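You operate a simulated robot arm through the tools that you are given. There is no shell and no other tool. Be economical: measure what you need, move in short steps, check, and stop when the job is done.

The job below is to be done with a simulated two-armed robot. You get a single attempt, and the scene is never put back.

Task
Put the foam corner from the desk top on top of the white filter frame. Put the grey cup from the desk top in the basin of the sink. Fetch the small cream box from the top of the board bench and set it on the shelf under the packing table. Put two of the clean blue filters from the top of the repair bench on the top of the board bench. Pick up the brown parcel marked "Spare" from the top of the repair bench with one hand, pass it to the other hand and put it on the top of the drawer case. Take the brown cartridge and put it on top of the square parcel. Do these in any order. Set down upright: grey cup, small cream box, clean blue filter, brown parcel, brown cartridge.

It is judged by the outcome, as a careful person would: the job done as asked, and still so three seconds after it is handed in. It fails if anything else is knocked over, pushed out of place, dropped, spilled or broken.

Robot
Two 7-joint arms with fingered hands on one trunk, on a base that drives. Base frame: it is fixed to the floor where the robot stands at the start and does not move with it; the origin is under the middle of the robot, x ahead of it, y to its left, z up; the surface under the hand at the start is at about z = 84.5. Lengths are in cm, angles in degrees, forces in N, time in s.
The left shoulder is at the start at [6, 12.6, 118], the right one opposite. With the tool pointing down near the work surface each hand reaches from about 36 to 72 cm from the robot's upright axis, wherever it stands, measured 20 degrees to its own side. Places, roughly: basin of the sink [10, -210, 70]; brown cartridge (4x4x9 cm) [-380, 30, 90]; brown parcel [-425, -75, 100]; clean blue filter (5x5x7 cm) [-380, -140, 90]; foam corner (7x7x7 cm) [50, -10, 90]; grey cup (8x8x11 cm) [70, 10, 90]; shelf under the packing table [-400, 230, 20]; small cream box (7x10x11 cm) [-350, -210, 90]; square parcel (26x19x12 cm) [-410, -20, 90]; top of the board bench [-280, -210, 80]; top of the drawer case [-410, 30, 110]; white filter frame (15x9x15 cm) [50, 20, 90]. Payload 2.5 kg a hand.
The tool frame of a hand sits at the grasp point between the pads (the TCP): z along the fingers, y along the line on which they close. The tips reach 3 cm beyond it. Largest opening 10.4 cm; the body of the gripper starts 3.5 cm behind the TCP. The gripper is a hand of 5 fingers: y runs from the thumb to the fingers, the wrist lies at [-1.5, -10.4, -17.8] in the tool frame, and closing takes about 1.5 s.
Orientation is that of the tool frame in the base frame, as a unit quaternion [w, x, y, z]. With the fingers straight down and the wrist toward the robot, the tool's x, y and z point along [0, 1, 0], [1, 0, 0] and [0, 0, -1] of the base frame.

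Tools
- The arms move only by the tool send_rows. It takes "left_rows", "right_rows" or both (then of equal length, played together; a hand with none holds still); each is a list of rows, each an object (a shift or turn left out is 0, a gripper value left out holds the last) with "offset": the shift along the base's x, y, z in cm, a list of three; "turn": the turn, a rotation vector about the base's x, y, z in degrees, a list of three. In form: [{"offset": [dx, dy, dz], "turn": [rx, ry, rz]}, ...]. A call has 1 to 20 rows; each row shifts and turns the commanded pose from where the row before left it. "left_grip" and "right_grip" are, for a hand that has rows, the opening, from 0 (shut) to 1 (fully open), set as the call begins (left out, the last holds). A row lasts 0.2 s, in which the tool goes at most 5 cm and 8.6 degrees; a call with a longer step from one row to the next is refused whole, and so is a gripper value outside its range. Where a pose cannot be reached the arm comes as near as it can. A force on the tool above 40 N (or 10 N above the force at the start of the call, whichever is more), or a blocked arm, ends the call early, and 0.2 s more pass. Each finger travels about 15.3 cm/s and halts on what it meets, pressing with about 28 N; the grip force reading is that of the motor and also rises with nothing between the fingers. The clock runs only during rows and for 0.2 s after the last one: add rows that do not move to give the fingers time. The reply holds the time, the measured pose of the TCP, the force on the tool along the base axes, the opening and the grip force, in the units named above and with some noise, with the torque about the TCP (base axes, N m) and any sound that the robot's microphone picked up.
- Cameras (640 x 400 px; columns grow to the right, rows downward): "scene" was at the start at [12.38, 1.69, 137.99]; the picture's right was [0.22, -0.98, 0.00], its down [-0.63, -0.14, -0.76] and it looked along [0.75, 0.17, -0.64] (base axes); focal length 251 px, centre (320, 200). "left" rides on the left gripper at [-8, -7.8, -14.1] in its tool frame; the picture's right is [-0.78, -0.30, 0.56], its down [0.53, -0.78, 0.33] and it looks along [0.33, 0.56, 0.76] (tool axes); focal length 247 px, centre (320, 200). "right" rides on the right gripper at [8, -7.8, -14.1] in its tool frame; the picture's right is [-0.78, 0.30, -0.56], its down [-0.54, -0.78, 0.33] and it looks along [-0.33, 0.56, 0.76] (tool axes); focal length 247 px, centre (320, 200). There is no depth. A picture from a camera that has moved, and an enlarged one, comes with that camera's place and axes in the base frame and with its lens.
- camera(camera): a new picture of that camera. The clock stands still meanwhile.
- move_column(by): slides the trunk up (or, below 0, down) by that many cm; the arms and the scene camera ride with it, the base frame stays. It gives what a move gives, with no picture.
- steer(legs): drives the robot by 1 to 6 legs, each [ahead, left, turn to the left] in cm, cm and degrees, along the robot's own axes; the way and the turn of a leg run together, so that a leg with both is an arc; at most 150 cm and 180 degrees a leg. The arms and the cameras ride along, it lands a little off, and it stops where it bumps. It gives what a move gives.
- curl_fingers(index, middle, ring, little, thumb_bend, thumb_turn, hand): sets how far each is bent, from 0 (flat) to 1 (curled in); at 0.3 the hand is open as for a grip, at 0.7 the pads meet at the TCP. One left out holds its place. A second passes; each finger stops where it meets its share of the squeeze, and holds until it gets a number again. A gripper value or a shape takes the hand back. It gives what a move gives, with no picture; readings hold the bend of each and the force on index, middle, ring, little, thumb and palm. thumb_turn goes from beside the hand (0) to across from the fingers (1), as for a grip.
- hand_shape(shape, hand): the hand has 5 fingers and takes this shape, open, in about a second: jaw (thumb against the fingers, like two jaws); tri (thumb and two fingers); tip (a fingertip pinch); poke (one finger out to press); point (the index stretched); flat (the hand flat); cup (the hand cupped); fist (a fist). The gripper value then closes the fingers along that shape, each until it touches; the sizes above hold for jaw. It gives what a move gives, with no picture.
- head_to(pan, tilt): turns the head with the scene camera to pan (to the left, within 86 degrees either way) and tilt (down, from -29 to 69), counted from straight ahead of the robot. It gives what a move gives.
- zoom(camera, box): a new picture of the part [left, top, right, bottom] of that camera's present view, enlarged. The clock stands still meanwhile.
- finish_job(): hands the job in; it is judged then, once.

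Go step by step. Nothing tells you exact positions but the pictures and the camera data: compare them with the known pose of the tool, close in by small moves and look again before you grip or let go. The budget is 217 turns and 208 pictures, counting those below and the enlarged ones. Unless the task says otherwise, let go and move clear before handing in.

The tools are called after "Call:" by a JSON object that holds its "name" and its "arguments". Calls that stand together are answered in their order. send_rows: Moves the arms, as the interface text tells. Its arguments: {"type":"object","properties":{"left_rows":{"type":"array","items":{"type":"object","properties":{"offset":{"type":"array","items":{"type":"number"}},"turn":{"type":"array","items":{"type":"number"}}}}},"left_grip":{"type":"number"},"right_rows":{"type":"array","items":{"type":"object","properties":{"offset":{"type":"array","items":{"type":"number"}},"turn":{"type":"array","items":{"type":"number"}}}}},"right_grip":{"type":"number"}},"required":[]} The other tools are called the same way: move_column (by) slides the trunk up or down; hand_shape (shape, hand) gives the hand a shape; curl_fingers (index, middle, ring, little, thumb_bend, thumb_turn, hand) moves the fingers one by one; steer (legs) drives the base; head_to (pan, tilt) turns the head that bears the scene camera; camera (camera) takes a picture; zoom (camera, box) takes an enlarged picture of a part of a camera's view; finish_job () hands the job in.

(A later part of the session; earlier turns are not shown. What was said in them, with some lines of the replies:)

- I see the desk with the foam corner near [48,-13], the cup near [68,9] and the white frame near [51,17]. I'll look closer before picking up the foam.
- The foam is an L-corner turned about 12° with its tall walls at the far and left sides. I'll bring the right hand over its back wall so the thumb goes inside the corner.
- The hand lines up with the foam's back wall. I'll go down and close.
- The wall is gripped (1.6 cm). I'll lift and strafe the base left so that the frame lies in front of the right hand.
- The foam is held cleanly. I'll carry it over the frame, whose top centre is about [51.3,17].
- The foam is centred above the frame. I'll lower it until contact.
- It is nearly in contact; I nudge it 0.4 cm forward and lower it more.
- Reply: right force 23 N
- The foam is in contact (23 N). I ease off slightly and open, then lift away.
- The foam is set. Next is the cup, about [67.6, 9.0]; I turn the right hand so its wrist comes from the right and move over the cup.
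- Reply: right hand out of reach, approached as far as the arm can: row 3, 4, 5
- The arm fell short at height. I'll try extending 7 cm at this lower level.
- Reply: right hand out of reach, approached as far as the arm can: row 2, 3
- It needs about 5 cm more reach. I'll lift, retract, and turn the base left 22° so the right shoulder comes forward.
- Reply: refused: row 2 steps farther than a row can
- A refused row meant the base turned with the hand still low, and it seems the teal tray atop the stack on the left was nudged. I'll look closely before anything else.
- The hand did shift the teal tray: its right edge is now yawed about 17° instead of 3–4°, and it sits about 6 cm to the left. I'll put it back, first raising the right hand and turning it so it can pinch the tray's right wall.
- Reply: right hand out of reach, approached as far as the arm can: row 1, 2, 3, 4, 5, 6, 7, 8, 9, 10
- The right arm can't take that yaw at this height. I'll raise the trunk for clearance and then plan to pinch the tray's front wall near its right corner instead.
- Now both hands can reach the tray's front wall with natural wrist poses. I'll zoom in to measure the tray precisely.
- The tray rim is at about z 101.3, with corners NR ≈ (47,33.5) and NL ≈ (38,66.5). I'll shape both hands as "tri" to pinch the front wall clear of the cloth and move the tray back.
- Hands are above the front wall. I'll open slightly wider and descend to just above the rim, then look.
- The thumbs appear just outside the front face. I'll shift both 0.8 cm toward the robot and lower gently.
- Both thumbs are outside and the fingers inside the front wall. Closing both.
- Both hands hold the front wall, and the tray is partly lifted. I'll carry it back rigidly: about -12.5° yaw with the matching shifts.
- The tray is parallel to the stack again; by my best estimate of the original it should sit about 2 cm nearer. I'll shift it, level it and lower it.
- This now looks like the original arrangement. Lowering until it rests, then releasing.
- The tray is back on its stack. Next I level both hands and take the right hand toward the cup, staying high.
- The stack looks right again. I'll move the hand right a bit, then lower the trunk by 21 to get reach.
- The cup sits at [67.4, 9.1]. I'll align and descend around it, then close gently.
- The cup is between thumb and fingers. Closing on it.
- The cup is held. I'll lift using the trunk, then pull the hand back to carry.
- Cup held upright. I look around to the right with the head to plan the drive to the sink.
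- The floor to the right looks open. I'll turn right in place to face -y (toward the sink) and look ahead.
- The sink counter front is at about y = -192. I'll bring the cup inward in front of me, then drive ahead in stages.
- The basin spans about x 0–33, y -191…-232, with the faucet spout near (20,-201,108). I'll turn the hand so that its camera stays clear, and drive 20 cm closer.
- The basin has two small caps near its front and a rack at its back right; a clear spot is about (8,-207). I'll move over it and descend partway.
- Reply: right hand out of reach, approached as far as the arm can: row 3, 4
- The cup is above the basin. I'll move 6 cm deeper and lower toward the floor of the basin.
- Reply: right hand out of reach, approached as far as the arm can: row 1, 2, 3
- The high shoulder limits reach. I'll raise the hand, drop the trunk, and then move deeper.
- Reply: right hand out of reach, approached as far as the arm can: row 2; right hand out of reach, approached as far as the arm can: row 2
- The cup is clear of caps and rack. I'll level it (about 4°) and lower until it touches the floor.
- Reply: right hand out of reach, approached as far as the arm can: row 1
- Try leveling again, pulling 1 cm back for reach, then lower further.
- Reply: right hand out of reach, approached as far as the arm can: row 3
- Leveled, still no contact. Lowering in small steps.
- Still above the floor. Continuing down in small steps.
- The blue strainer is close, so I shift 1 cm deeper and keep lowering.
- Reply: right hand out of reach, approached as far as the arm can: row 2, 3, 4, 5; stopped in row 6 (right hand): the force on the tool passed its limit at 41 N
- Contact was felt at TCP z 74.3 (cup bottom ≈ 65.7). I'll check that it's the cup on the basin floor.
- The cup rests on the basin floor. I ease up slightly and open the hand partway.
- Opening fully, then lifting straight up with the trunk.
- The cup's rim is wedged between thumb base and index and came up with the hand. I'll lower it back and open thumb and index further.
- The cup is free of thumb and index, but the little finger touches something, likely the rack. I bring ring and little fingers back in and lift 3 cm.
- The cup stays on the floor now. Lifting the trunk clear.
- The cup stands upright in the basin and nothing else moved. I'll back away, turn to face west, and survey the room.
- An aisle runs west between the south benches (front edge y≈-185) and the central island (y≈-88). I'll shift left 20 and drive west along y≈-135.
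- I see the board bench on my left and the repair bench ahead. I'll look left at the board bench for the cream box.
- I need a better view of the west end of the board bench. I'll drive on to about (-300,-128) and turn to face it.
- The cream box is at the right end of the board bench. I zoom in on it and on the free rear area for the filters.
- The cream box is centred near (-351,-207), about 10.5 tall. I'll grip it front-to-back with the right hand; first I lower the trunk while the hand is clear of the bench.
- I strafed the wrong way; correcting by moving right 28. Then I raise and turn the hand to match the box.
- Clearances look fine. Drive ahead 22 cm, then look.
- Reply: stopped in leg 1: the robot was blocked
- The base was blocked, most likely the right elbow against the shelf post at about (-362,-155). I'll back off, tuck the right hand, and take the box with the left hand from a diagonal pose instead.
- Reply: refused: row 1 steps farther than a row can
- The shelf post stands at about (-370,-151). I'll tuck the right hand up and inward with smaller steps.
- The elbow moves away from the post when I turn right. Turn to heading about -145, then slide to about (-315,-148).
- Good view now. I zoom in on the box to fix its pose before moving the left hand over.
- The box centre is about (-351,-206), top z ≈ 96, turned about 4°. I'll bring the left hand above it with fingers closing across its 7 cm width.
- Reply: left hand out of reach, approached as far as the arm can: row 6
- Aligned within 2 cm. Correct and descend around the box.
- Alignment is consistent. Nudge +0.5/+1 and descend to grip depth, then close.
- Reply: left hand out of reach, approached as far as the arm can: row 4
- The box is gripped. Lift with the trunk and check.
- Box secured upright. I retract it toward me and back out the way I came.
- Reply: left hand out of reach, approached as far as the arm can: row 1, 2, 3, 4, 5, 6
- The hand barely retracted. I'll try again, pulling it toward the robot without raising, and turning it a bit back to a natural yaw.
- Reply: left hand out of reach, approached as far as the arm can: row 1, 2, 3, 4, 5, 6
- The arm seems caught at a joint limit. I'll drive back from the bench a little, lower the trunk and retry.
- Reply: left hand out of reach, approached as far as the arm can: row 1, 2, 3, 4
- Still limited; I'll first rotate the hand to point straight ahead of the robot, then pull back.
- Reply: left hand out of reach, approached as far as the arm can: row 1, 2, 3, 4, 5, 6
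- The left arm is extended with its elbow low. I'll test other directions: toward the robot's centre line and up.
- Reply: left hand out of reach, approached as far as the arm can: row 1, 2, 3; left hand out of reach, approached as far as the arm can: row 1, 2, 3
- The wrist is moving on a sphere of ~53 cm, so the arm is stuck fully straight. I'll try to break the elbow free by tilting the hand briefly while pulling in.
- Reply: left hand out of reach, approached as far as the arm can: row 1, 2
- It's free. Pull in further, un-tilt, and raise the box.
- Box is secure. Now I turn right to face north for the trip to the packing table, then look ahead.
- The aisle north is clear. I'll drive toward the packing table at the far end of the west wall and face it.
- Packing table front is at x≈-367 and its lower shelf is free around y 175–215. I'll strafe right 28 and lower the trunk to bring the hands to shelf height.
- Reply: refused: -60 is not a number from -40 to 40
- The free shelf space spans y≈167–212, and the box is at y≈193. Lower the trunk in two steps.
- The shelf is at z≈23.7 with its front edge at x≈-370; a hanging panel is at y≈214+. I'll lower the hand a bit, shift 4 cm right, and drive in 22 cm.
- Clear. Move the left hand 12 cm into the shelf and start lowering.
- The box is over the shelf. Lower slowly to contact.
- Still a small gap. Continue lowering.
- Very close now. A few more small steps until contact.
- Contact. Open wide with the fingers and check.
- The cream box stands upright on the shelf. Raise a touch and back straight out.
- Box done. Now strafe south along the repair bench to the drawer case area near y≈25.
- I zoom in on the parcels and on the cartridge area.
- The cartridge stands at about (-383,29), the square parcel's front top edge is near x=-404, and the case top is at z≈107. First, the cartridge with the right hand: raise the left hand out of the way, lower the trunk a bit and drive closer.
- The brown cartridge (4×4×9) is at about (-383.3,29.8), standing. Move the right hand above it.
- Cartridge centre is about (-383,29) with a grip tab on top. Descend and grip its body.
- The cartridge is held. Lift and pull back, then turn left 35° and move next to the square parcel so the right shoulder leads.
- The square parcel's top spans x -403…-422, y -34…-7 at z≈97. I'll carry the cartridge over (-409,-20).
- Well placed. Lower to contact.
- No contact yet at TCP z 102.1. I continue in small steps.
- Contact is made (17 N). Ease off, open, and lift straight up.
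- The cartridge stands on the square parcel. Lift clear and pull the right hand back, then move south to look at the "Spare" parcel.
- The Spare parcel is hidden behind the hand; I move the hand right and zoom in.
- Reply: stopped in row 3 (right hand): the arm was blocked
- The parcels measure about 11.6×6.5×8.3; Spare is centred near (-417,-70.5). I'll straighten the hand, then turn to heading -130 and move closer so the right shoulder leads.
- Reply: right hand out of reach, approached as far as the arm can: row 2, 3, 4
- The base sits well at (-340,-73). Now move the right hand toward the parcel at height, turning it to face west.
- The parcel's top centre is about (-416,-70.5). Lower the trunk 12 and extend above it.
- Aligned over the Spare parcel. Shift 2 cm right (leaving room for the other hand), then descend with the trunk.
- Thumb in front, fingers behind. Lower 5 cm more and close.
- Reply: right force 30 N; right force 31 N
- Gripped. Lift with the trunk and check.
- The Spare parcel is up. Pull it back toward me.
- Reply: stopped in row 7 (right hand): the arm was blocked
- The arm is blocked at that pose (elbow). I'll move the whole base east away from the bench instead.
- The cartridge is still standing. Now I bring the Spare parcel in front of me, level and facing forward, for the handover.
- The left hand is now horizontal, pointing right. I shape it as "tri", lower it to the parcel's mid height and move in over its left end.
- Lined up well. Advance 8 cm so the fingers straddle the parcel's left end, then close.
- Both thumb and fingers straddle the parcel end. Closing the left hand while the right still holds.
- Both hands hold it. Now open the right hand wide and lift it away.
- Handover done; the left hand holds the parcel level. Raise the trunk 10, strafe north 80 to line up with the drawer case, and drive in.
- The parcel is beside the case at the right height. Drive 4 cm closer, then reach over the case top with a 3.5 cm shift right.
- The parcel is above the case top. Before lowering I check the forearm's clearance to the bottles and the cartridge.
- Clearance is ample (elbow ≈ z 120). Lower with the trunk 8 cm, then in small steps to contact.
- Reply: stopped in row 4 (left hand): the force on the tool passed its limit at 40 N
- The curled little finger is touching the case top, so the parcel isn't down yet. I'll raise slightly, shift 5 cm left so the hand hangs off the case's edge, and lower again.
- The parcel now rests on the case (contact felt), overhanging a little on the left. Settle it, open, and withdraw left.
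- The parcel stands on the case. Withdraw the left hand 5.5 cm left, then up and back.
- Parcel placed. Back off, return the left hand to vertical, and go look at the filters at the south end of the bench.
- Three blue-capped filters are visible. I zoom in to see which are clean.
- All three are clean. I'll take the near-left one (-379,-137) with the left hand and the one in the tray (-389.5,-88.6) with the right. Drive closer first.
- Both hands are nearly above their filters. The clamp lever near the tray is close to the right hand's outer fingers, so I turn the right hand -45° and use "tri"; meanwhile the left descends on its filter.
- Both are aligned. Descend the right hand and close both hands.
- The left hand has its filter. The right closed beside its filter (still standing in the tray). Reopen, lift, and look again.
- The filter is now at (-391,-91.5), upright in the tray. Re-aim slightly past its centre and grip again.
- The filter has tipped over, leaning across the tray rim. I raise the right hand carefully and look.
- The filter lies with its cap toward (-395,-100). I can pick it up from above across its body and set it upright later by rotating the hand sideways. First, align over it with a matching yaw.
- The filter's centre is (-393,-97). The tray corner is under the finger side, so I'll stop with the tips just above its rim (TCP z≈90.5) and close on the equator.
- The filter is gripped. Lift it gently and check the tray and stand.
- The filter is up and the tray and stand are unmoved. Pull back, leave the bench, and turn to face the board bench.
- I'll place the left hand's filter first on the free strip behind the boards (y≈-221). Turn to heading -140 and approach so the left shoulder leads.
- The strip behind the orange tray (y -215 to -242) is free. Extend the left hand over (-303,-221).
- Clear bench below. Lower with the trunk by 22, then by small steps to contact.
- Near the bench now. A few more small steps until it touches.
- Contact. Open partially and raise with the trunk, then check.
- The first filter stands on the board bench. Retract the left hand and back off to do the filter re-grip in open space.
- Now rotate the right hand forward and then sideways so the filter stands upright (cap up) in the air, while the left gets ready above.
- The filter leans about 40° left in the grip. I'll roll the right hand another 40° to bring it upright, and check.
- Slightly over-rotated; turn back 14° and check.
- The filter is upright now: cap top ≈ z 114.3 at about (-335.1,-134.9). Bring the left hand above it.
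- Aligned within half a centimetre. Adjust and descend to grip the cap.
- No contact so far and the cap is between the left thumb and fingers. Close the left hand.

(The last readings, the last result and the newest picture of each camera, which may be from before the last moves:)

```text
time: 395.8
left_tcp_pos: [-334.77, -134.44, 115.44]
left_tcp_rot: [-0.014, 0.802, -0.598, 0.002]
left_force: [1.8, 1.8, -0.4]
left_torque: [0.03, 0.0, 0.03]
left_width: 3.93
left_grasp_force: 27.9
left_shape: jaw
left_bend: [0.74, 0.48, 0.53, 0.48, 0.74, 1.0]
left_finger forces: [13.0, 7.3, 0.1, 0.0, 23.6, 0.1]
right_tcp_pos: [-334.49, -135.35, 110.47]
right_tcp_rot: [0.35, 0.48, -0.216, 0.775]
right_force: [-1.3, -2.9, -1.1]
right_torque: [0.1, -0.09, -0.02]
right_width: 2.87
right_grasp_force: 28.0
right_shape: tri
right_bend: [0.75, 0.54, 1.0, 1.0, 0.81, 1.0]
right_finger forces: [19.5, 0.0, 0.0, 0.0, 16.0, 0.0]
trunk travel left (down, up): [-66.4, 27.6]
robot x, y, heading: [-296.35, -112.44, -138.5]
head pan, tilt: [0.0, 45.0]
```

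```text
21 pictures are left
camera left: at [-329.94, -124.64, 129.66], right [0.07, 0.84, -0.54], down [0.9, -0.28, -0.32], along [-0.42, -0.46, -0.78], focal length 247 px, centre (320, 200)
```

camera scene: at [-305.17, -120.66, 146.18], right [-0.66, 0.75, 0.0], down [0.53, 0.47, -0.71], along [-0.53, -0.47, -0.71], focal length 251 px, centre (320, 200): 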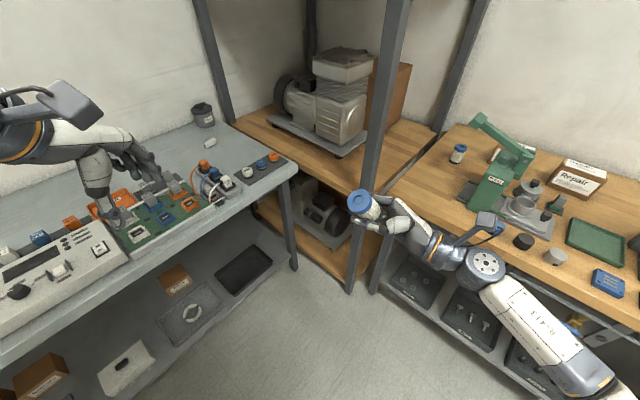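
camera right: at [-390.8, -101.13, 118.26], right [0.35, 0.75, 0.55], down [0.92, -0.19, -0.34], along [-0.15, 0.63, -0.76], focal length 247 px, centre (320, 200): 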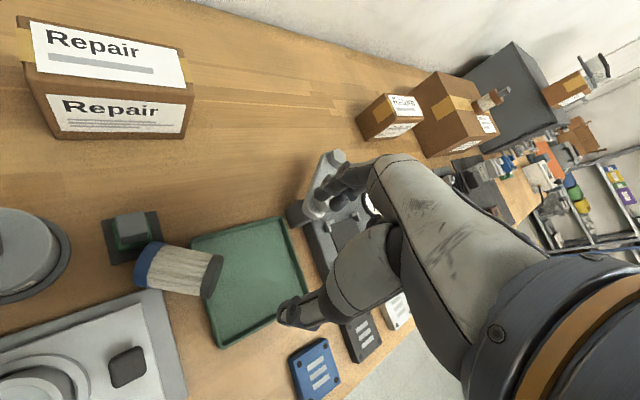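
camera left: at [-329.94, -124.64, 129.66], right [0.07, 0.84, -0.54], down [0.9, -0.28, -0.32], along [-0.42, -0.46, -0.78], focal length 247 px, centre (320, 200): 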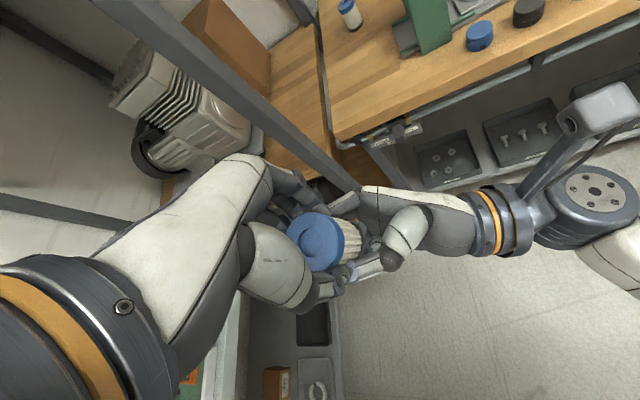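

The left hand holds the cap (3.9 cm, 28 N). Open the right hand and withdraw it down to the right.

Call:
{"name": "curl_fingers", "arguments": {"hand": "right", "index": 0.2, "middle": 0.2, "thumb_bend": 0.2}}

Call:
{"name": "send_rows", "arguments": {"right_rows": [{"offset": [-1.2, 1.3, -0.9]}, {"offset": [-2.4, 2.6, -1.7]}, {"offset": [-2.4, 2.6, -1.7]}, {"offset": [-2.4, 2.6, -1.7]}, {"offset": [-2.4, 2.6, -1.7]}, {}]}}

Call:
{"name": "zoom", "arguments": {"camera": "scene", "box": [270, 100, 510, 280]}}

```text
time: 396.8
left_tcp_pos: [-334.81, -134.54, 115.42]
left_tcp_rot: [-0.014, 0.802, -0.597, 0.002]
left_force: [0.0, 1.0, -0.2]
left_torque: [0.01, 0.02, 0.0]
left_width: 3.9
left_grasp_force: 28.0
left_shape: jaw
left_bend: [0.74, 0.48, 0.53, 0.48, 0.75, 1.0]
left_finger forces: [14.1, 8.7, 0.1, 0.0, 22.6, 0.0]
right_tcp_pos: [-334.41, -135.14, 110.47]
right_tcp_rot: [0.349, 0.479, -0.216, 0.776]
right_force: [0.1, -0.7, 0.4]
right_torque: [0.02, -0.02, -0.01]
right_width: 12.47
right_grasp_force: 0.1
right_shape: fingers
right_bend: [0.2, 0.2, 1.0, 1.0, 0.2, 1.0]
right_finger forces: [0.0, 0.1, 0.1, 0.1, 0.0, 0.1]
trunk travel left (down, up): [-66.4, 27.6]
robot x, y, heading: [-296.3, -112.59, -138.3]
head pan, tilt: [0.0, 45.0]
```

```text
time: 398.2
left_tcp_pos: [-334.95, -134.49, 115.34]
left_tcp_rot: [-0.014, 0.801, -0.598, 0.002]
left_force: [-0.5, -0.3, -0.1]
left_torque: [0.0, 0.0, 0.0]
left_width: 3.95
left_grasp_force: 28.0
left_shape: jaw
left_bend: [0.74, 0.48, 0.53, 0.48, 0.75, 1.0]
left_finger forces: [14.0, 8.7, 0.0, 0.1, 22.4, 0.1]
right_tcp_pos: [-344.1, -124.91, 103.8]
right_tcp_rot: [0.349, 0.479, -0.216, 0.776]
right_force: [-0.6, 0.2, -0.4]
right_torque: [-0.02, -0.01, 0.02]
right_width: 12.49
right_grasp_force: 0.0
right_shape: fingers
right_bend: [0.2, 0.2, 1.0, 1.0, 0.2, 1.0]
right_finger forces: [0.0, 0.1, 0.0, 0.0, 0.0, 0.0]
right hand out of reach, approached as far as the arm can: row 5
trunk travel left (down, up): [-66.4, 27.6]
robot x, y, heading: [-295.93, -112.54, -138.3]
head pan, tilt: [0.0, 45.0]
```

```text
2.22 times, centred on (390, 190) of scene
camera zoom: at [-305.18, -120.68, 146.18], right [-0.66, 0.75, 0.0], down [0.53, 0.47, -0.71], along [-0.53, -0.47, -0.71], focal length 559 px, centre (164, 222)
```

zoom: 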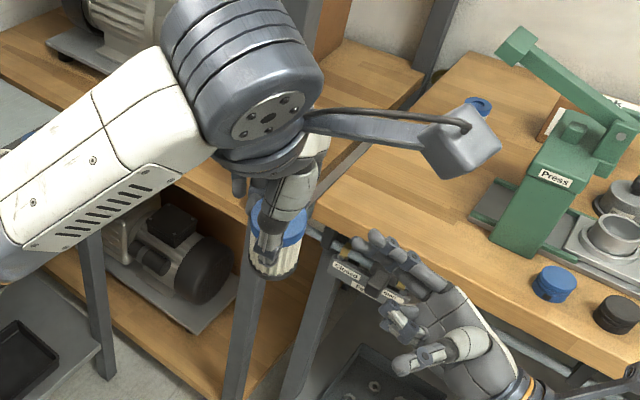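

The filter hangs upright in the left hand. Return the right hand to its normal vertical pose and tuck it.

Call:
{"name": "send_rows", "arguments": {"right_rows": [{"offset": [0, 0, 0], "turn": [6.2, 5.5, 0]}, {"offset": [0, 0, 0.5], "turn": [6.2, 5.5, 0]}, {"offset": [0.5, 0.5, 0.5], "turn": [6.2, 5.5, 0]}, {"offset": [0.5, 0.5, 1], "turn": [6.2, 5.5, 0]}, {"offset": [0.5, 0.5, 1], "turn": [6.2, 5.5, 0]}, {"offset": [0.5, 0.5, 1], "turn": [6.2, 5.5, 0]}, {"offset": [0.5, 0.5, 1], "turn": [6.2, 5.5, 0]}, {"offset": [0.5, 0.5, 1], "turn": [6.2, 5.5, 0]}, {"offset": [0.5, 0.5, 1], "turn": [6.2, 5.5, 0]}, {"offset": [0.5, 0.5, 1], "turn": [6.2, 5.5, 0]}, {"offset": [0.5, 0.5, 1], "turn": [6.2, 5.5, 0]}, {"offset": [0.5, 0, 1], "turn": [6.2, 5.5, 0]}, {"offset": [0.5, 0, 1], "turn": [6.2, 5.5, 0]}, {"offset": [0.5, 0, 1], "turn": [6.2, 5.5, 0]}, {}]}}

Call:
{"name": "hand_shape", "arguments": {"hand": "right", "shape": "jaw"}}

```text
time: 401.4
left_tcp_pos: [-334.9, -134.36, 115.4]
left_tcp_rot: [-0.014, 0.801, -0.598, 0.003]
left_force: [-0.1, -0.2, -0.7]
left_torque: [0.01, -0.04, -0.01]
left_width: 3.93
left_grasp_force: 28.5
left_shape: jaw
left_bend: [0.74, 0.48, 0.53, 0.48, 0.75, 1.0]
left_finger forces: [14.0, 8.7, 0.0, 0.0, 22.5, 0.0]
right_tcp_pos: [-338.19, -120.24, 115.68]
right_tcp_rot: [0.022, 0.91, -0.412, 0.051]
right_force: [0.1, 0.4, -0.1]
right_torque: [-0.03, 0.01, -0.03]
right_width: 12.48
right_grasp_force: 0.1
right_shape: fingers
right_bend: [0.2, 0.2, 1.0, 1.0, 0.2, 1.0]
right_finger forces: [0.0, 0.0, 0.0, 0.0, 0.0, 0.0]
right hand out of reach, approached as far as the arm can: row 1
trunk travel left (down, up): [-66.4, 27.6]
robot x, y, heading: [-295.81, -112.64, -138.4]
head pan, tilt: [0.0, 45.0]
```

```text
time: 402.3
left_tcp_pos: [-334.87, -134.38, 115.4]
left_tcp_rot: [-0.014, 0.802, -0.597, 0.002]
left_force: [-0.1, 0.1, 0.3]
left_torque: [0.0, -0.03, 0.0]
left_width: 3.93
left_grasp_force: 27.4
left_shape: jaw
left_bend: [0.74, 0.48, 0.53, 0.48, 0.75, 1.0]
left_finger forces: [14.0, 8.7, 0.0, 0.0, 22.4, 0.0]
right_tcp_pos: [-338.11, -120.34, 115.68]
right_tcp_rot: [0.023, 0.91, -0.412, 0.051]
right_force: [-0.1, 0.0, 0.7]
right_torque: [-0.03, 0.02, 0.02]
right_width: 10.41
right_grasp_force: 0.0
right_shape: jaw
right_bend: [0.3, 0.3, 0.3, 0.3, 0.3, 0.98]
right_finger forces: [0.1, 0.0, 0.1, 0.0, 0.1, 0.1]
trunk travel left (down, up): [-66.4, 27.6]
robot x, y, heading: [-296.49, -112.38, -138.6]
head pan, tilt: [0.0, 45.0]
```

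Move the left hand out to the left and approach the board bench again the same way.

Call:
{"name": "send_rows", "arguments": {"left_rows": [{"offset": [3.6, -3.1, 0.5]}, {"offset": [3.6, -3.1, 0.5]}, {"offset": [3.6, -3.1, 0.5]}, {"offset": [3.6, -3.1, 0.5]}, {"offset": [3.6, -3.1, 0.5]}, {"offset": [3.6, -3.1, 0.5]}, {}]}}

Call:
{"name": "steer", "arguments": {"legs": [[26, 25, 0]]}}

Call:
{"name": "head_to", "arguments": {"pan": 45, "tilt": 38}}

Call:
{"name": "camera", "arguments": {"camera": "scene"}}

```text
time: 403.9
left_tcp_pos: [-312.98, -153.0, 118.35]
left_tcp_rot: [-0.013, 0.802, -0.598, 0.002]
left_force: [0.0, 0.2, -0.5]
left_torque: [0.05, -0.03, -0.01]
left_width: 3.93
left_grasp_force: 28.2
left_shape: jaw
left_bend: [0.74, 0.48, 0.53, 0.48, 0.75, 1.0]
left_finger forces: [13.9, 8.9, 0.0, 0.0, 21.4, 0.0]
right_tcp_pos: [-338.2, -120.26, 115.7]
right_tcp_rot: [0.023, 0.909, -0.412, 0.05]
right_force: [0.2, -0.8, -0.3]
right_torque: [-0.02, -0.01, -0.02]
right_width: 10.41
right_grasp_force: 0.1
right_shape: jaw
right_bend: [0.3, 0.3, 0.3, 0.3, 0.3, 0.98]
right_finger forces: [0.1, 0.1, 0.1, 0.1, 0.0, 0.0]
trunk travel left (down, up): [-66.4, 27.6]
robot x, y, heading: [-296.28, -112.37, -138.4]
head pan, tilt: [0.0, 45.0]
```

```text
time: 406.2
left_tcp_pos: [-315.68, -189.28, 118.52]
left_tcp_rot: [-0.015, 0.801, -0.598, 0.001]
left_force: [0.4, -1.1, -0.6]
left_torque: [0.0, -0.01, -0.07]
left_width: 3.91
left_grasp_force: 28.2
left_shape: jaw
left_bend: [0.74, 0.48, 0.53, 0.48, 0.75, 1.0]
left_finger forces: [13.8, 8.8, 0.0, 0.1, 21.2, 0.1]
right_tcp_pos: [-341.0, -156.57, 115.62]
right_tcp_rot: [0.022, 0.91, -0.411, 0.05]
right_force: [-0.3, -0.2, -0.6]
right_torque: [0.05, 0.01, 0.01]
right_width: 10.41
right_grasp_force: 0.2
right_shape: jaw
right_bend: [0.3, 0.3, 0.3, 0.3, 0.3, 0.98]
right_finger forces: [0.0, 0.1, 0.1, 0.1, 0.0, 0.0]
trunk travel left (down, up): [-66.4, 27.6]
robot x, y, heading: [-299.17, -148.69, -138.4]
head pan, tilt: [0.0, 45.0]
```

```text
time: 407.3
left_tcp_pos: [-315.71, -189.16, 118.42]
left_tcp_rot: [-0.014, 0.802, -0.597, 0.002]
left_force: [0.9, -0.3, -0.5]
left_torque: [-0.03, -0.03, 0.0]
left_width: 3.91
left_grasp_force: 28.2
left_shape: jaw
left_bend: [0.74, 0.48, 0.53, 0.48, 0.75, 1.0]
left_finger forces: [13.8, 8.8, 0.0, 0.1, 21.2, 0.0]
right_tcp_pos: [-340.95, -156.36, 115.69]
right_tcp_rot: [0.023, 0.91, -0.411, 0.05]
right_force: [-0.1, 0.6, -0.2]
right_torque: [0.0, 0.0, 0.0]
right_width: 10.4
right_grasp_force: 0.0
right_shape: jaw
right_bend: [0.3, 0.3, 0.3, 0.3, 0.3, 0.98]
right_finger forces: [0.0, 0.0, 0.1, 0.2, 0.1, 0.0]
trunk travel left (down, up): [-66.4, 27.6]
robot x, y, heading: [-298.97, -148.63, -138.4]
head pan, tilt: [45.0, 38.0]
```

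```text
19 pictures are left
camera scene: at [-302.44, -159.98, 147.21], right [-1.0, 0.06, 0.0], down [0.04, 0.61, -0.79], along [-0.05, -0.79, -0.62], focal length 251 px, centre (320, 200)
```

scene: 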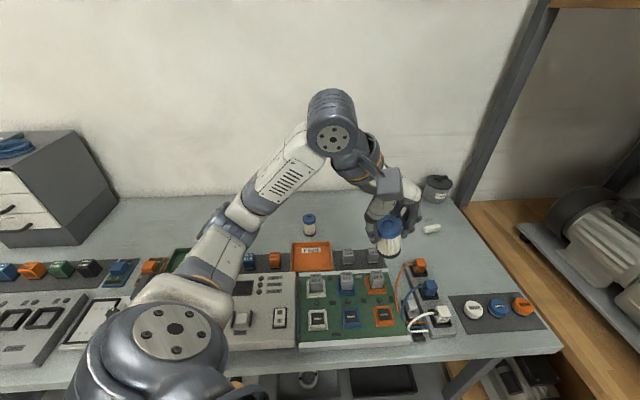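

The first filter stands fine. Carry the second over to about (-288,-222).

Call:
{"name": "send_rows", "arguments": {"left_rows": [{"offset": [3.1, -3.65, 0], "turn": [0, 0, 7]}, {"offset": [3.1, -3.65, 0], "turn": [0, 0, 7]}, {"offset": [3.1, -3.65, 0], "turn": [0, 0, 7]}, {"offset": [3.1, -3.65, 0], "turn": [0, 0, 7]}, {"offset": [3.1, -3.65, 0], "turn": [0, 0, 7]}, {"offset": [3.1, -3.65, 0], "turn": [0, 0, 7]}, {"offset": [3.1, -3.65, 0], "turn": [0, 0, 7]}, {"offset": [3.1, -3.65, 0], "turn": [0, 0, 7]}, {"offset": [3, -3.6, 0]}, {}]}}

Call:
{"name": "camera", "arguments": {"camera": "left"}}

Call:
{"name": "camera", "arguments": {"camera": "scene"}}

```text
time: 409.5
left_tcp_pos: [-287.89, -221.87, 118.46]
left_tcp_rot: [-0.013, 0.988, -0.151, -0.003]
left_force: [0.7, 0.2, 0.8]
left_torque: [0.01, -0.04, -0.01]
left_width: 3.9
left_grasp_force: 28.2
left_shape: jaw
left_bend: [0.74, 0.48, 0.53, 0.48, 0.75, 1.0]
left_finger forces: [13.7, 8.8, 0.0, 0.0, 21.0, 0.0]
right_tcp_pos: [-340.9, -156.33, 115.71]
right_tcp_rot: [0.023, 0.91, -0.412, 0.049]
right_force: [-0.9, 0.4, 0.8]
right_torque: [-0.01, -0.04, 0.0]
right_width: 10.39
right_grasp_force: 0.0
right_shape: jaw
right_bend: [0.3, 0.3, 0.3, 0.3, 0.3, 0.98]
right_finger forces: [0.0, 0.1, 0.0, 0.0, 0.1, 0.0]
trunk travel left (down, up): [-66.4, 27.6]
robot x, y, heading: [-299.06, -148.72, -138.5]
head pan, tilt: [45.0, 38.0]
```

```text
18 pictures are left
camera left: at [-293.14, -212.25, 132.63], right [-0.65, 0.53, -0.54], down [0.74, 0.59, -0.32], along [0.15, -0.61, -0.78], focal length 247 px, centre (320, 200)
```

left: 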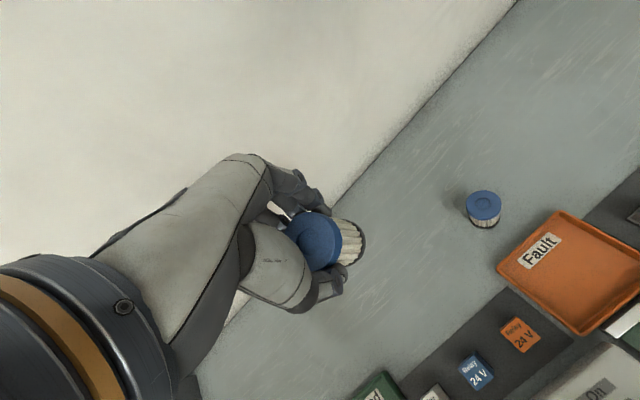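

```text
17 pictures are left
camera scene: at [-302.43, -159.94, 147.21], right [-1.0, 0.06, 0.0], down [0.04, 0.61, -0.79], along [-0.05, -0.79, -0.62], focal length 251 px, centre (320, 200)
```

scene: 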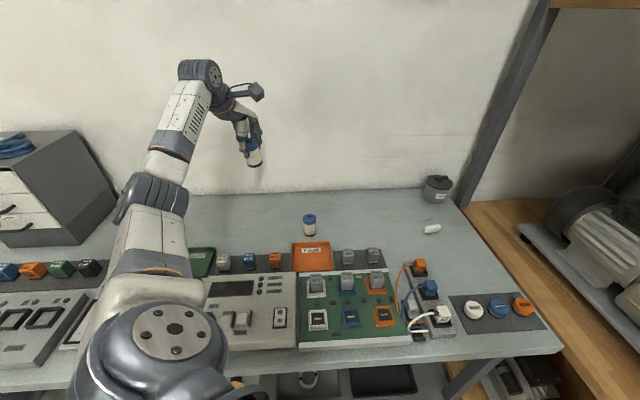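

Free space below. Lower with the trunk 22, then step down to contact.

Call:
{"name": "move_column", "arguments": {"by": -22}}

Call:
{"name": "send_rows", "arguments": {"left_rows": [{"offset": [0, 0, -1]}, {"offset": [0, 0, -0.4]}, {"offset": [0, 0, -0.3]}, {}]}}

Call:
{"name": "camera", "arguments": {"camera": "left"}}

Call:
{"name": "zoom", "arguments": {"camera": "scene", "box": [180, 120, 340, 260]}}

```text
time: 411.9
left_tcp_pos: [-287.84, -221.91, 96.47]
left_tcp_rot: [-0.013, 0.988, -0.151, -0.004]
left_force: [0.6, 0.3, -0.2]
left_torque: [0.03, 0.0, 0.01]
left_width: 3.9
left_grasp_force: 28.2
left_shape: jaw
left_bend: [0.74, 0.48, 0.53, 0.48, 0.75, 1.0]
left_finger forces: [13.8, 8.9, 0.0, 0.1, 20.8, 0.1]
right_tcp_pos: [-341.04, -156.43, 93.65]
right_tcp_rot: [0.022, 0.909, -0.412, 0.051]
right_force: [0.4, -0.3, 0.5]
right_torque: [0.01, 0.03, 0.06]
right_width: 10.41
right_grasp_force: 0.0
right_shape: jaw
right_bend: [0.3, 0.3, 0.3, 0.3, 0.3, 0.98]
right_finger forces: [0.0, 0.0, 0.0, 0.1, 0.0, 0.0]
trunk travel left (down, up): [-44.4, 49.6]
robot x, y, heading: [-298.73, -148.83, -138.5]
head pan, tilt: [45.0, 38.0]
```

```text
time: 412.9
left_tcp_pos: [-288.03, -221.83, 94.63]
left_tcp_rot: [-0.013, 0.988, -0.151, -0.005]
left_force: [-0.9, 0.0, -0.1]
left_torque: [0.02, -0.02, 0.01]
left_width: 3.87
left_grasp_force: 28.0
left_shape: jaw
left_bend: [0.74, 0.48, 0.53, 0.48, 0.75, 1.0]
left_finger forces: [13.7, 9.0, 0.0, 0.1, 20.8, 0.0]
right_tcp_pos: [-340.94, -156.41, 93.66]
right_tcp_rot: [0.022, 0.91, -0.412, 0.05]
right_force: [-0.2, 0.1, -0.8]
right_torque: [0.01, 0.01, -0.02]
right_width: 10.4
right_grasp_force: 0.0
right_shape: jaw
right_bend: [0.3, 0.3, 0.3, 0.3, 0.3, 0.98]
right_finger forces: [0.0, 0.0, 0.0, 0.1, 0.1, 0.1]
trunk travel left (down, up): [-44.4, 49.6]
robot x, y, heading: [-298.88, -148.64, -138.8]
head pan, tilt: [45.0, 38.0]
```

```text
16 pictures are left
camera left: at [-293.2, -212.29, 108.93], right [-0.66, 0.53, -0.54], down [0.74, 0.59, -0.32], along [0.15, -0.61, -0.78], focal length 247 px, centre (320, 200)
```

left: 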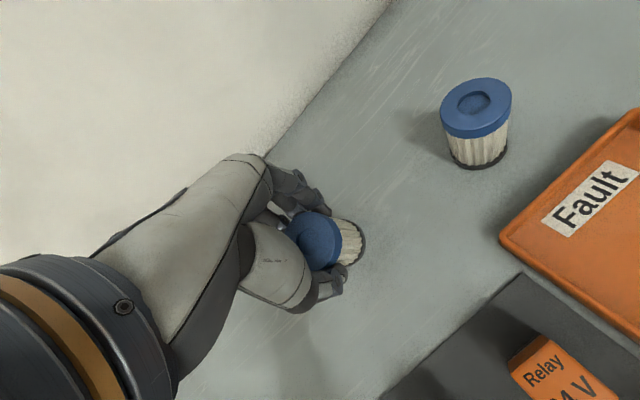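

```text
2.86 times, centred on (260, 190) of scene
camera zoom: at [-302.43, -159.99, 125.21], right [-1.0, 0.06, 0.0], down [0.04, 0.61, -0.79], along [-0.05, -0.79, -0.62], focal length 718 px, centre (491, 229)
```

zoom: 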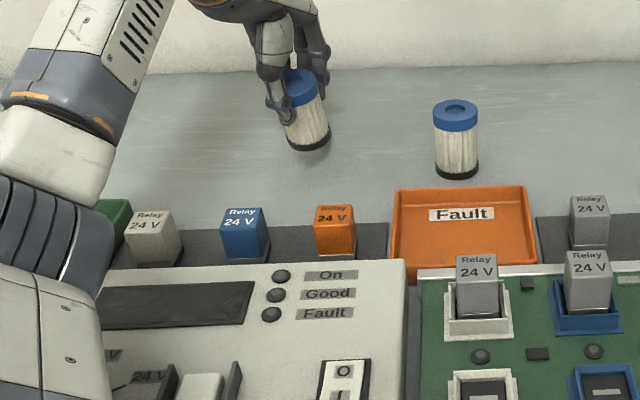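

The filter is upright. Continue down in small steps.

Call:
{"name": "send_rows", "arguments": {"left_rows": [{"offset": [0, 0, -0.3]}, {"offset": [0, 0, -0.3]}, {"offset": [0, 0, -0.3]}, {}]}}

```text
time: 413.9
left_tcp_pos: [-287.94, -221.88, 93.83]
left_tcp_rot: [-0.012, 0.988, -0.151, -0.005]
left_force: [0.3, 0.7, -0.9]
left_torque: [0.0, -0.03, 0.02]
left_width: 3.9
left_grasp_force: 27.1
left_shape: jaw
left_bend: [0.74, 0.48, 0.53, 0.48, 0.75, 1.0]
left_finger forces: [13.7, 9.0, 0.0, 0.1, 20.7, 0.0]
right_tcp_pos: [-341.01, -156.41, 93.69]
right_tcp_rot: [0.023, 0.91, -0.412, 0.05]
right_force: [-0.7, -0.2, -0.8]
right_torque: [-0.01, -0.01, 0.02]
right_width: 10.41
right_grasp_force: 0.0
right_shape: jaw
right_bend: [0.3, 0.3, 0.3, 0.3, 0.3, 0.98]
right_finger forces: [0.1, 0.0, 0.0, 0.0, 0.0, 0.0]
trunk travel left (down, up): [-44.4, 49.6]
robot x, y, heading: [-298.92, -148.41, -138.6]
head pan, tilt: [45.0, 38.0]
```

Call:
{"name": "send_rows", "arguments": {"left_rows": [{"offset": [0, 0, -0.3]}, {"offset": [0, 0, -0.3]}, {"offset": [0, 0, -0.3]}, {}]}}

```text
time: 414.9
left_tcp_pos: [-287.88, -221.86, 92.96]
left_tcp_rot: [-0.013, 0.988, -0.151, -0.004]
left_force: [0.6, 0.1, -0.3]
left_torque: [-0.01, 0.01, -0.01]
left_width: 3.91
left_grasp_force: 27.6
left_shape: jaw
left_bend: [0.74, 0.48, 0.53, 0.48, 0.75, 1.0]
left_finger forces: [13.7, 9.0, 0.0, 0.0, 20.8, 0.1]
right_tcp_pos: [-340.93, -156.53, 93.65]
right_tcp_rot: [0.023, 0.91, -0.411, 0.05]
right_force: [-0.2, 1.0, -0.2]
right_torque: [0.02, -0.02, -0.02]
right_width: 10.41
right_grasp_force: 0.1
right_shape: jaw
right_bend: [0.3, 0.3, 0.3, 0.3, 0.3, 0.98]
right_finger forces: [0.1, 0.0, 0.0, 0.0, 0.1, 0.0]
trunk travel left (down, up): [-44.4, 49.6]
robot x, y, heading: [-299.08, -148.79, -138.7]
head pan, tilt: [45.0, 38.0]
```

Call:
{"name": "send_rows", "arguments": {"left_rows": [{"offset": [0, 0, -0.3]}, {"offset": [0, 0, -0.3]}, {"offset": [0, 0, -0.3]}, {"offset": [0, 0, -0.3]}, {}]}}

Call:
{"name": "zoom", "arguments": {"camera": "scene", "box": [180, 120, 340, 260]}}

```text
time: 416.1
left_tcp_pos: [-287.98, -221.77, 91.89]
left_tcp_rot: [-0.011, 0.989, -0.15, -0.005]
left_force: [0.0, -1.9, 5.6]
left_torque: [-0.08, 0.0, 0.04]
left_width: 3.95
left_grasp_force: 27.9
left_shape: jaw
left_bend: [0.74, 0.48, 0.53, 0.48, 0.75, 1.0]
left_finger forces: [15.5, 9.6, 0.1, 0.0, 20.5, 0.0]
right_tcp_pos: [-341.05, -156.38, 93.69]
right_tcp_rot: [0.024, 0.91, -0.411, 0.05]
right_force: [-0.1, 0.7, -0.5]
right_torque: [-0.03, 0.0, 0.04]
right_width: 10.4
right_grasp_force: 0.0
right_shape: jaw
right_bend: [0.3, 0.3, 0.3, 0.3, 0.3, 0.98]
right_finger forces: [0.0, 0.0, 0.0, 0.0, 0.0, 0.0]
trunk travel left (down, up): [-44.4, 49.6]
robot x, y, heading: [-299.29, -148.52, -138.4]
head pan, tilt: [45.0, 38.0]
```

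```text
2.86 times, centred on (260, 190) of scene
camera zoom: at [-302.45, -159.93, 125.22], right [-1.0, 0.06, 0.0], down [0.04, 0.61, -0.79], along [-0.05, -0.79, -0.62], focal length 718 px, centre (491, 229)
```

zoom: 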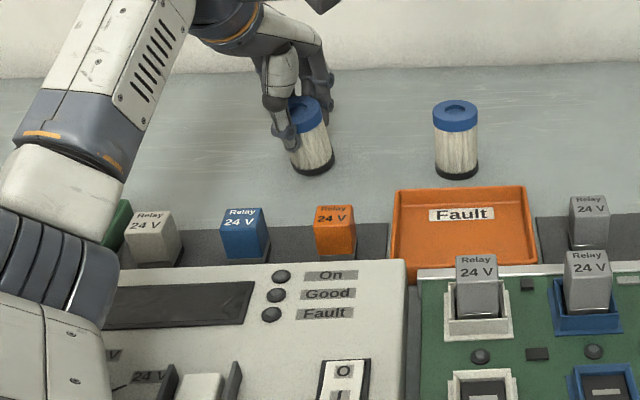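

Contact. Open the hand and lift with the trunk.

Call:
{"name": "send_rows", "arguments": {"left_rows": [{}, {}, {}, {}, {}], "left_grip": 0.8}}

Call:
{"name": "move_column", "arguments": {"by": 20}}

Call:
{"name": "camera", "arguments": {"camera": "left"}}

```text
time: 417.3
left_tcp_pos: [-288.04, -221.9, 91.63]
left_tcp_rot: [-0.013, 0.988, -0.152, -0.005]
left_force: [-0.1, -0.2, 0.1]
left_torque: [0.0, 0.0, -0.02]
left_width: 8.27
left_grasp_force: 0.0
left_shape: jaw
left_bend: [0.27, 0.34, 0.32, 0.33, 0.5, 0.99]
left_finger forces: [0.0, 0.1, 0.1, 0.0, 0.1, 0.0]
right_tcp_pos: [-341.02, -156.41, 93.7]
right_tcp_rot: [0.023, 0.909, -0.412, 0.051]
right_force: [0.4, -0.4, -0.7]
right_torque: [-0.01, 0.02, 0.01]
right_width: 10.41
right_grasp_force: 0.1
right_shape: jaw
right_bend: [0.3, 0.3, 0.3, 0.3, 0.3, 0.98]
right_finger forces: [0.1, 0.1, 0.0, 0.0, 0.1, 0.0]
trunk travel left (down, up): [-44.4, 49.6]
robot x, y, heading: [-298.92, -149.1, -138.5]
head pan, tilt: [45.0, 38.0]
```

```text
time: 419.4
left_tcp_pos: [-287.93, -221.78, 111.71]
left_tcp_rot: [-0.012, 0.988, -0.152, -0.004]
left_force: [0.6, 0.0, 1.1]
left_torque: [0.03, -0.02, 0.02]
left_width: 8.3
left_grasp_force: 0.1
left_shape: jaw
left_bend: [0.27, 0.34, 0.32, 0.33, 0.5, 0.99]
left_finger forces: [0.0, 0.0, 0.0, 0.1, 0.0, 0.0]
right_tcp_pos: [-340.99, -156.47, 113.56]
right_tcp_rot: [0.022, 0.91, -0.412, 0.05]
right_force: [-0.9, 0.5, 0.1]
right_torque: [-0.01, -0.02, -0.02]
right_width: 10.41
right_grasp_force: 0.1
right_shape: jaw
right_bend: [0.3, 0.3, 0.3, 0.3, 0.3, 0.98]
right_finger forces: [0.0, 0.0, 0.0, 0.0, 0.0, 0.0]
trunk travel left (down, up): [-64.4, 29.6]
robot x, y, heading: [-299.38, -148.69, -138.6]
head pan, tilt: [45.0, 38.0]
```

```text
13 pictures are left
camera left: at [-293.15, -212.25, 125.91], right [-0.66, 0.53, -0.54], down [0.74, 0.59, -0.32], along [0.15, -0.61, -0.78], focal length 247 px, centre (320, 200)
```

left: 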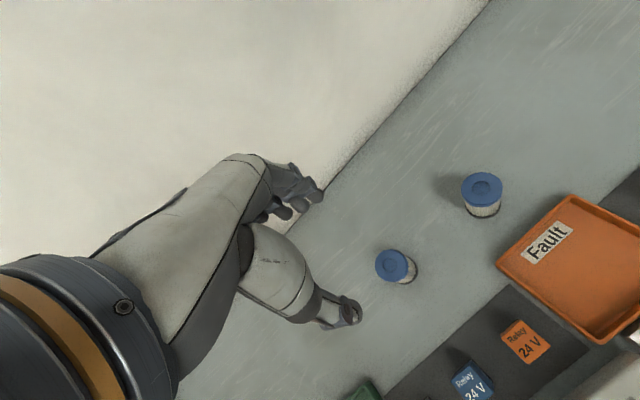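

Both filters stand on the board bench. Retract the hand, back off, and take a final look at the repair bench.

Call:
{"name": "send_rows", "arguments": {"left_rows": [{"offset": [-1.5, 3.5, 1]}, {"offset": [-1.5, 3.9, 1]}, {"offset": [-1.5, 3.9, 0]}, {"offset": [-1.5, 3.9, 0]}, {"offset": [-1.5, 3.9, 0]}, {"offset": [-1.5, 3.9, 0]}, {"offset": [-1.5, 3.9, 0]}, {}]}}

Call:
{"name": "steer", "arguments": {"legs": [[-26, -25, 0], [0, 0, -41], [-5, -80, 0]]}}

Call:
{"name": "head_to", "arguments": {"pan": -5, "tilt": 25}}

Call:
{"name": "camera", "arguments": {"camera": "scene"}}

```text
time: 421.2
left_tcp_pos: [-298.35, -194.97, 113.55]
left_tcp_rot: [-0.013, 0.988, -0.152, -0.004]
left_force: [-0.2, -0.6, 0.5]
left_torque: [-0.01, 0.02, 0.01]
left_width: 8.3
left_grasp_force: 0.1
left_shape: jaw
left_bend: [0.27, 0.34, 0.32, 0.33, 0.5, 0.99]
left_finger forces: [0.0, 0.1, 0.1, 0.0, 0.0, 0.0]
right_tcp_pos: [-340.94, -156.35, 113.68]
right_tcp_rot: [0.022, 0.909, -0.412, 0.051]
right_force: [-0.1, 0.0, 0.6]
right_torque: [-0.02, -0.03, -0.03]
right_width: 10.39
right_grasp_force: 0.1
right_shape: jaw
right_bend: [0.3, 0.3, 0.3, 0.3, 0.3, 0.98]
right_finger forces: [0.1, 0.0, 0.0, 0.1, 0.1, 0.0]
trunk travel left (down, up): [-64.4, 29.6]
robot x, y, heading: [-299.23, -148.41, -138.5]
head pan, tilt: [45.0, 38.0]
```

```text
time: 429.4
left_tcp_pos: [-321.55, -67.71, 113.54]
left_tcp_rot: [-0.014, 0.874, -0.486, -0.001]
left_force: [-0.3, 0.0, -0.2]
left_torque: [0.02, -0.03, -0.04]
left_width: 8.31
left_grasp_force: 0.0
left_shape: jaw
left_bend: [0.27, 0.34, 0.32, 0.33, 0.5, 0.99]
left_finger forces: [0.0, 0.0, 0.0, 0.0, 0.1, 0.0]
right_tcp_pos: [-328.71, -10.42, 113.61]
right_tcp_rot: [0.039, 0.71, -0.702, 0.039]
right_force: [0.1, 0.5, 1.3]
right_torque: [-0.02, 0.01, 0.01]
right_width: 10.4
right_grasp_force: 0.1
right_shape: jaw
right_bend: [0.3, 0.3, 0.3, 0.3, 0.3, 0.98]
right_finger forces: [0.0, 0.1, 0.0, 0.0, 0.1, 0.0]
trunk travel left (down, up): [-64.4, 29.6]
robot x, y, heading: [-291.78, -31.9, -179.2]
head pan, tilt: [45.0, 38.0]
```

```text
time: 430.6
left_tcp_pos: [-321.48, -67.64, 113.56]
left_tcp_rot: [-0.014, 0.874, -0.486, -0.001]
left_force: [0.1, -0.4, -0.7]
left_torque: [-0.01, -0.01, -0.02]
left_width: 8.3
left_grasp_force: 0.0
left_shape: jaw
left_bend: [0.27, 0.34, 0.32, 0.33, 0.5, 0.99]
left_finger forces: [0.0, 0.1, 0.1, 0.0, 0.0, 0.1]
right_tcp_pos: [-328.78, -10.55, 113.73]
right_tcp_rot: [0.039, 0.71, -0.702, 0.039]
right_force: [0.6, -0.1, -0.4]
right_torque: [0.04, 0.02, 0.0]
right_width: 10.37
right_grasp_force: 0.1
right_shape: jaw
right_bend: [0.3, 0.3, 0.3, 0.3, 0.3, 0.98]
right_finger forces: [0.0, 0.0, 0.0, 0.0, 0.0, 0.0]
trunk travel left (down, up): [-64.4, 29.6]
robot x, y, heading: [-291.59, -32.11, -179.0]
head pan, tilt: [-5.0, 25.0]
```

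```text
12 pictures are left
camera scene: at [-304.85, -31.44, 147.24], right [0.07, 1.0, 0.0], down [0.42, -0.03, -0.91], along [-0.9, 0.07, -0.42], focal length 251 px, centre (320, 200)
```

scene: 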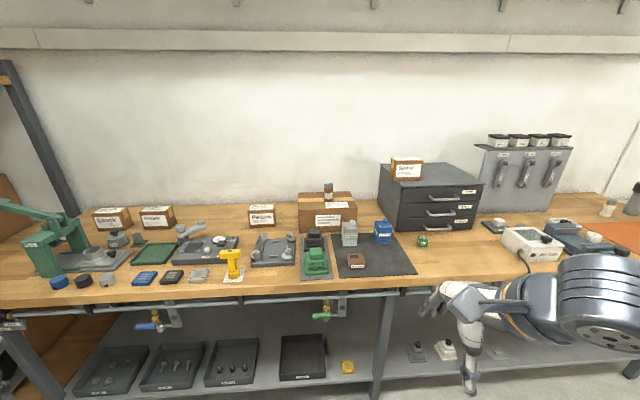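

All six jobs are done: the foam is on the frame, the cup in the basin, the cream box on the shelf, two clean filters on the board bench, "Spare" on the drawer case and the cartridge on the square parcel. Both hands are clear. The teal tray I nudged on the desk is back to within about 2 cm of where it was. I'm handing in.

Call:
{"name": "finish_job", "arguments": {}}

```text
The job is handed in.
```

I handed the job in with all six tasks done, but I knocked two things along the way, and either could count against the result.

- **Teal tray on the desk:** my right hand hit the tray on top of the stack. I put it back by estimate, to within about 2 cm of where it was. I didn't go back to the desk for a final check.
- **Second blue filter:** it tipped over in the green tray while I was picking it up. I picked it up again and stood it upright on the board bench.

| Item | Where it is now |
|---|---|
| Foam corner | On top of the white filter frame |
| Grey cup | Upright in the sink basin, clear of the strainers |
| Small cream box | Upright on the shelf under the packing table |
| Two clean blue filters | Upright on the board bench, behind the boards |
| "Spare" parcel | On the drawer case after passing from right hand to left; overhangs its left edge by about 2.5 cm |
| Brown cartridge | Upright on top of the square parcel |

My last picture of the repair bench showed the parcel and the cartridge in place. I checked the other items when I set them down. Both hands were empty and clear.
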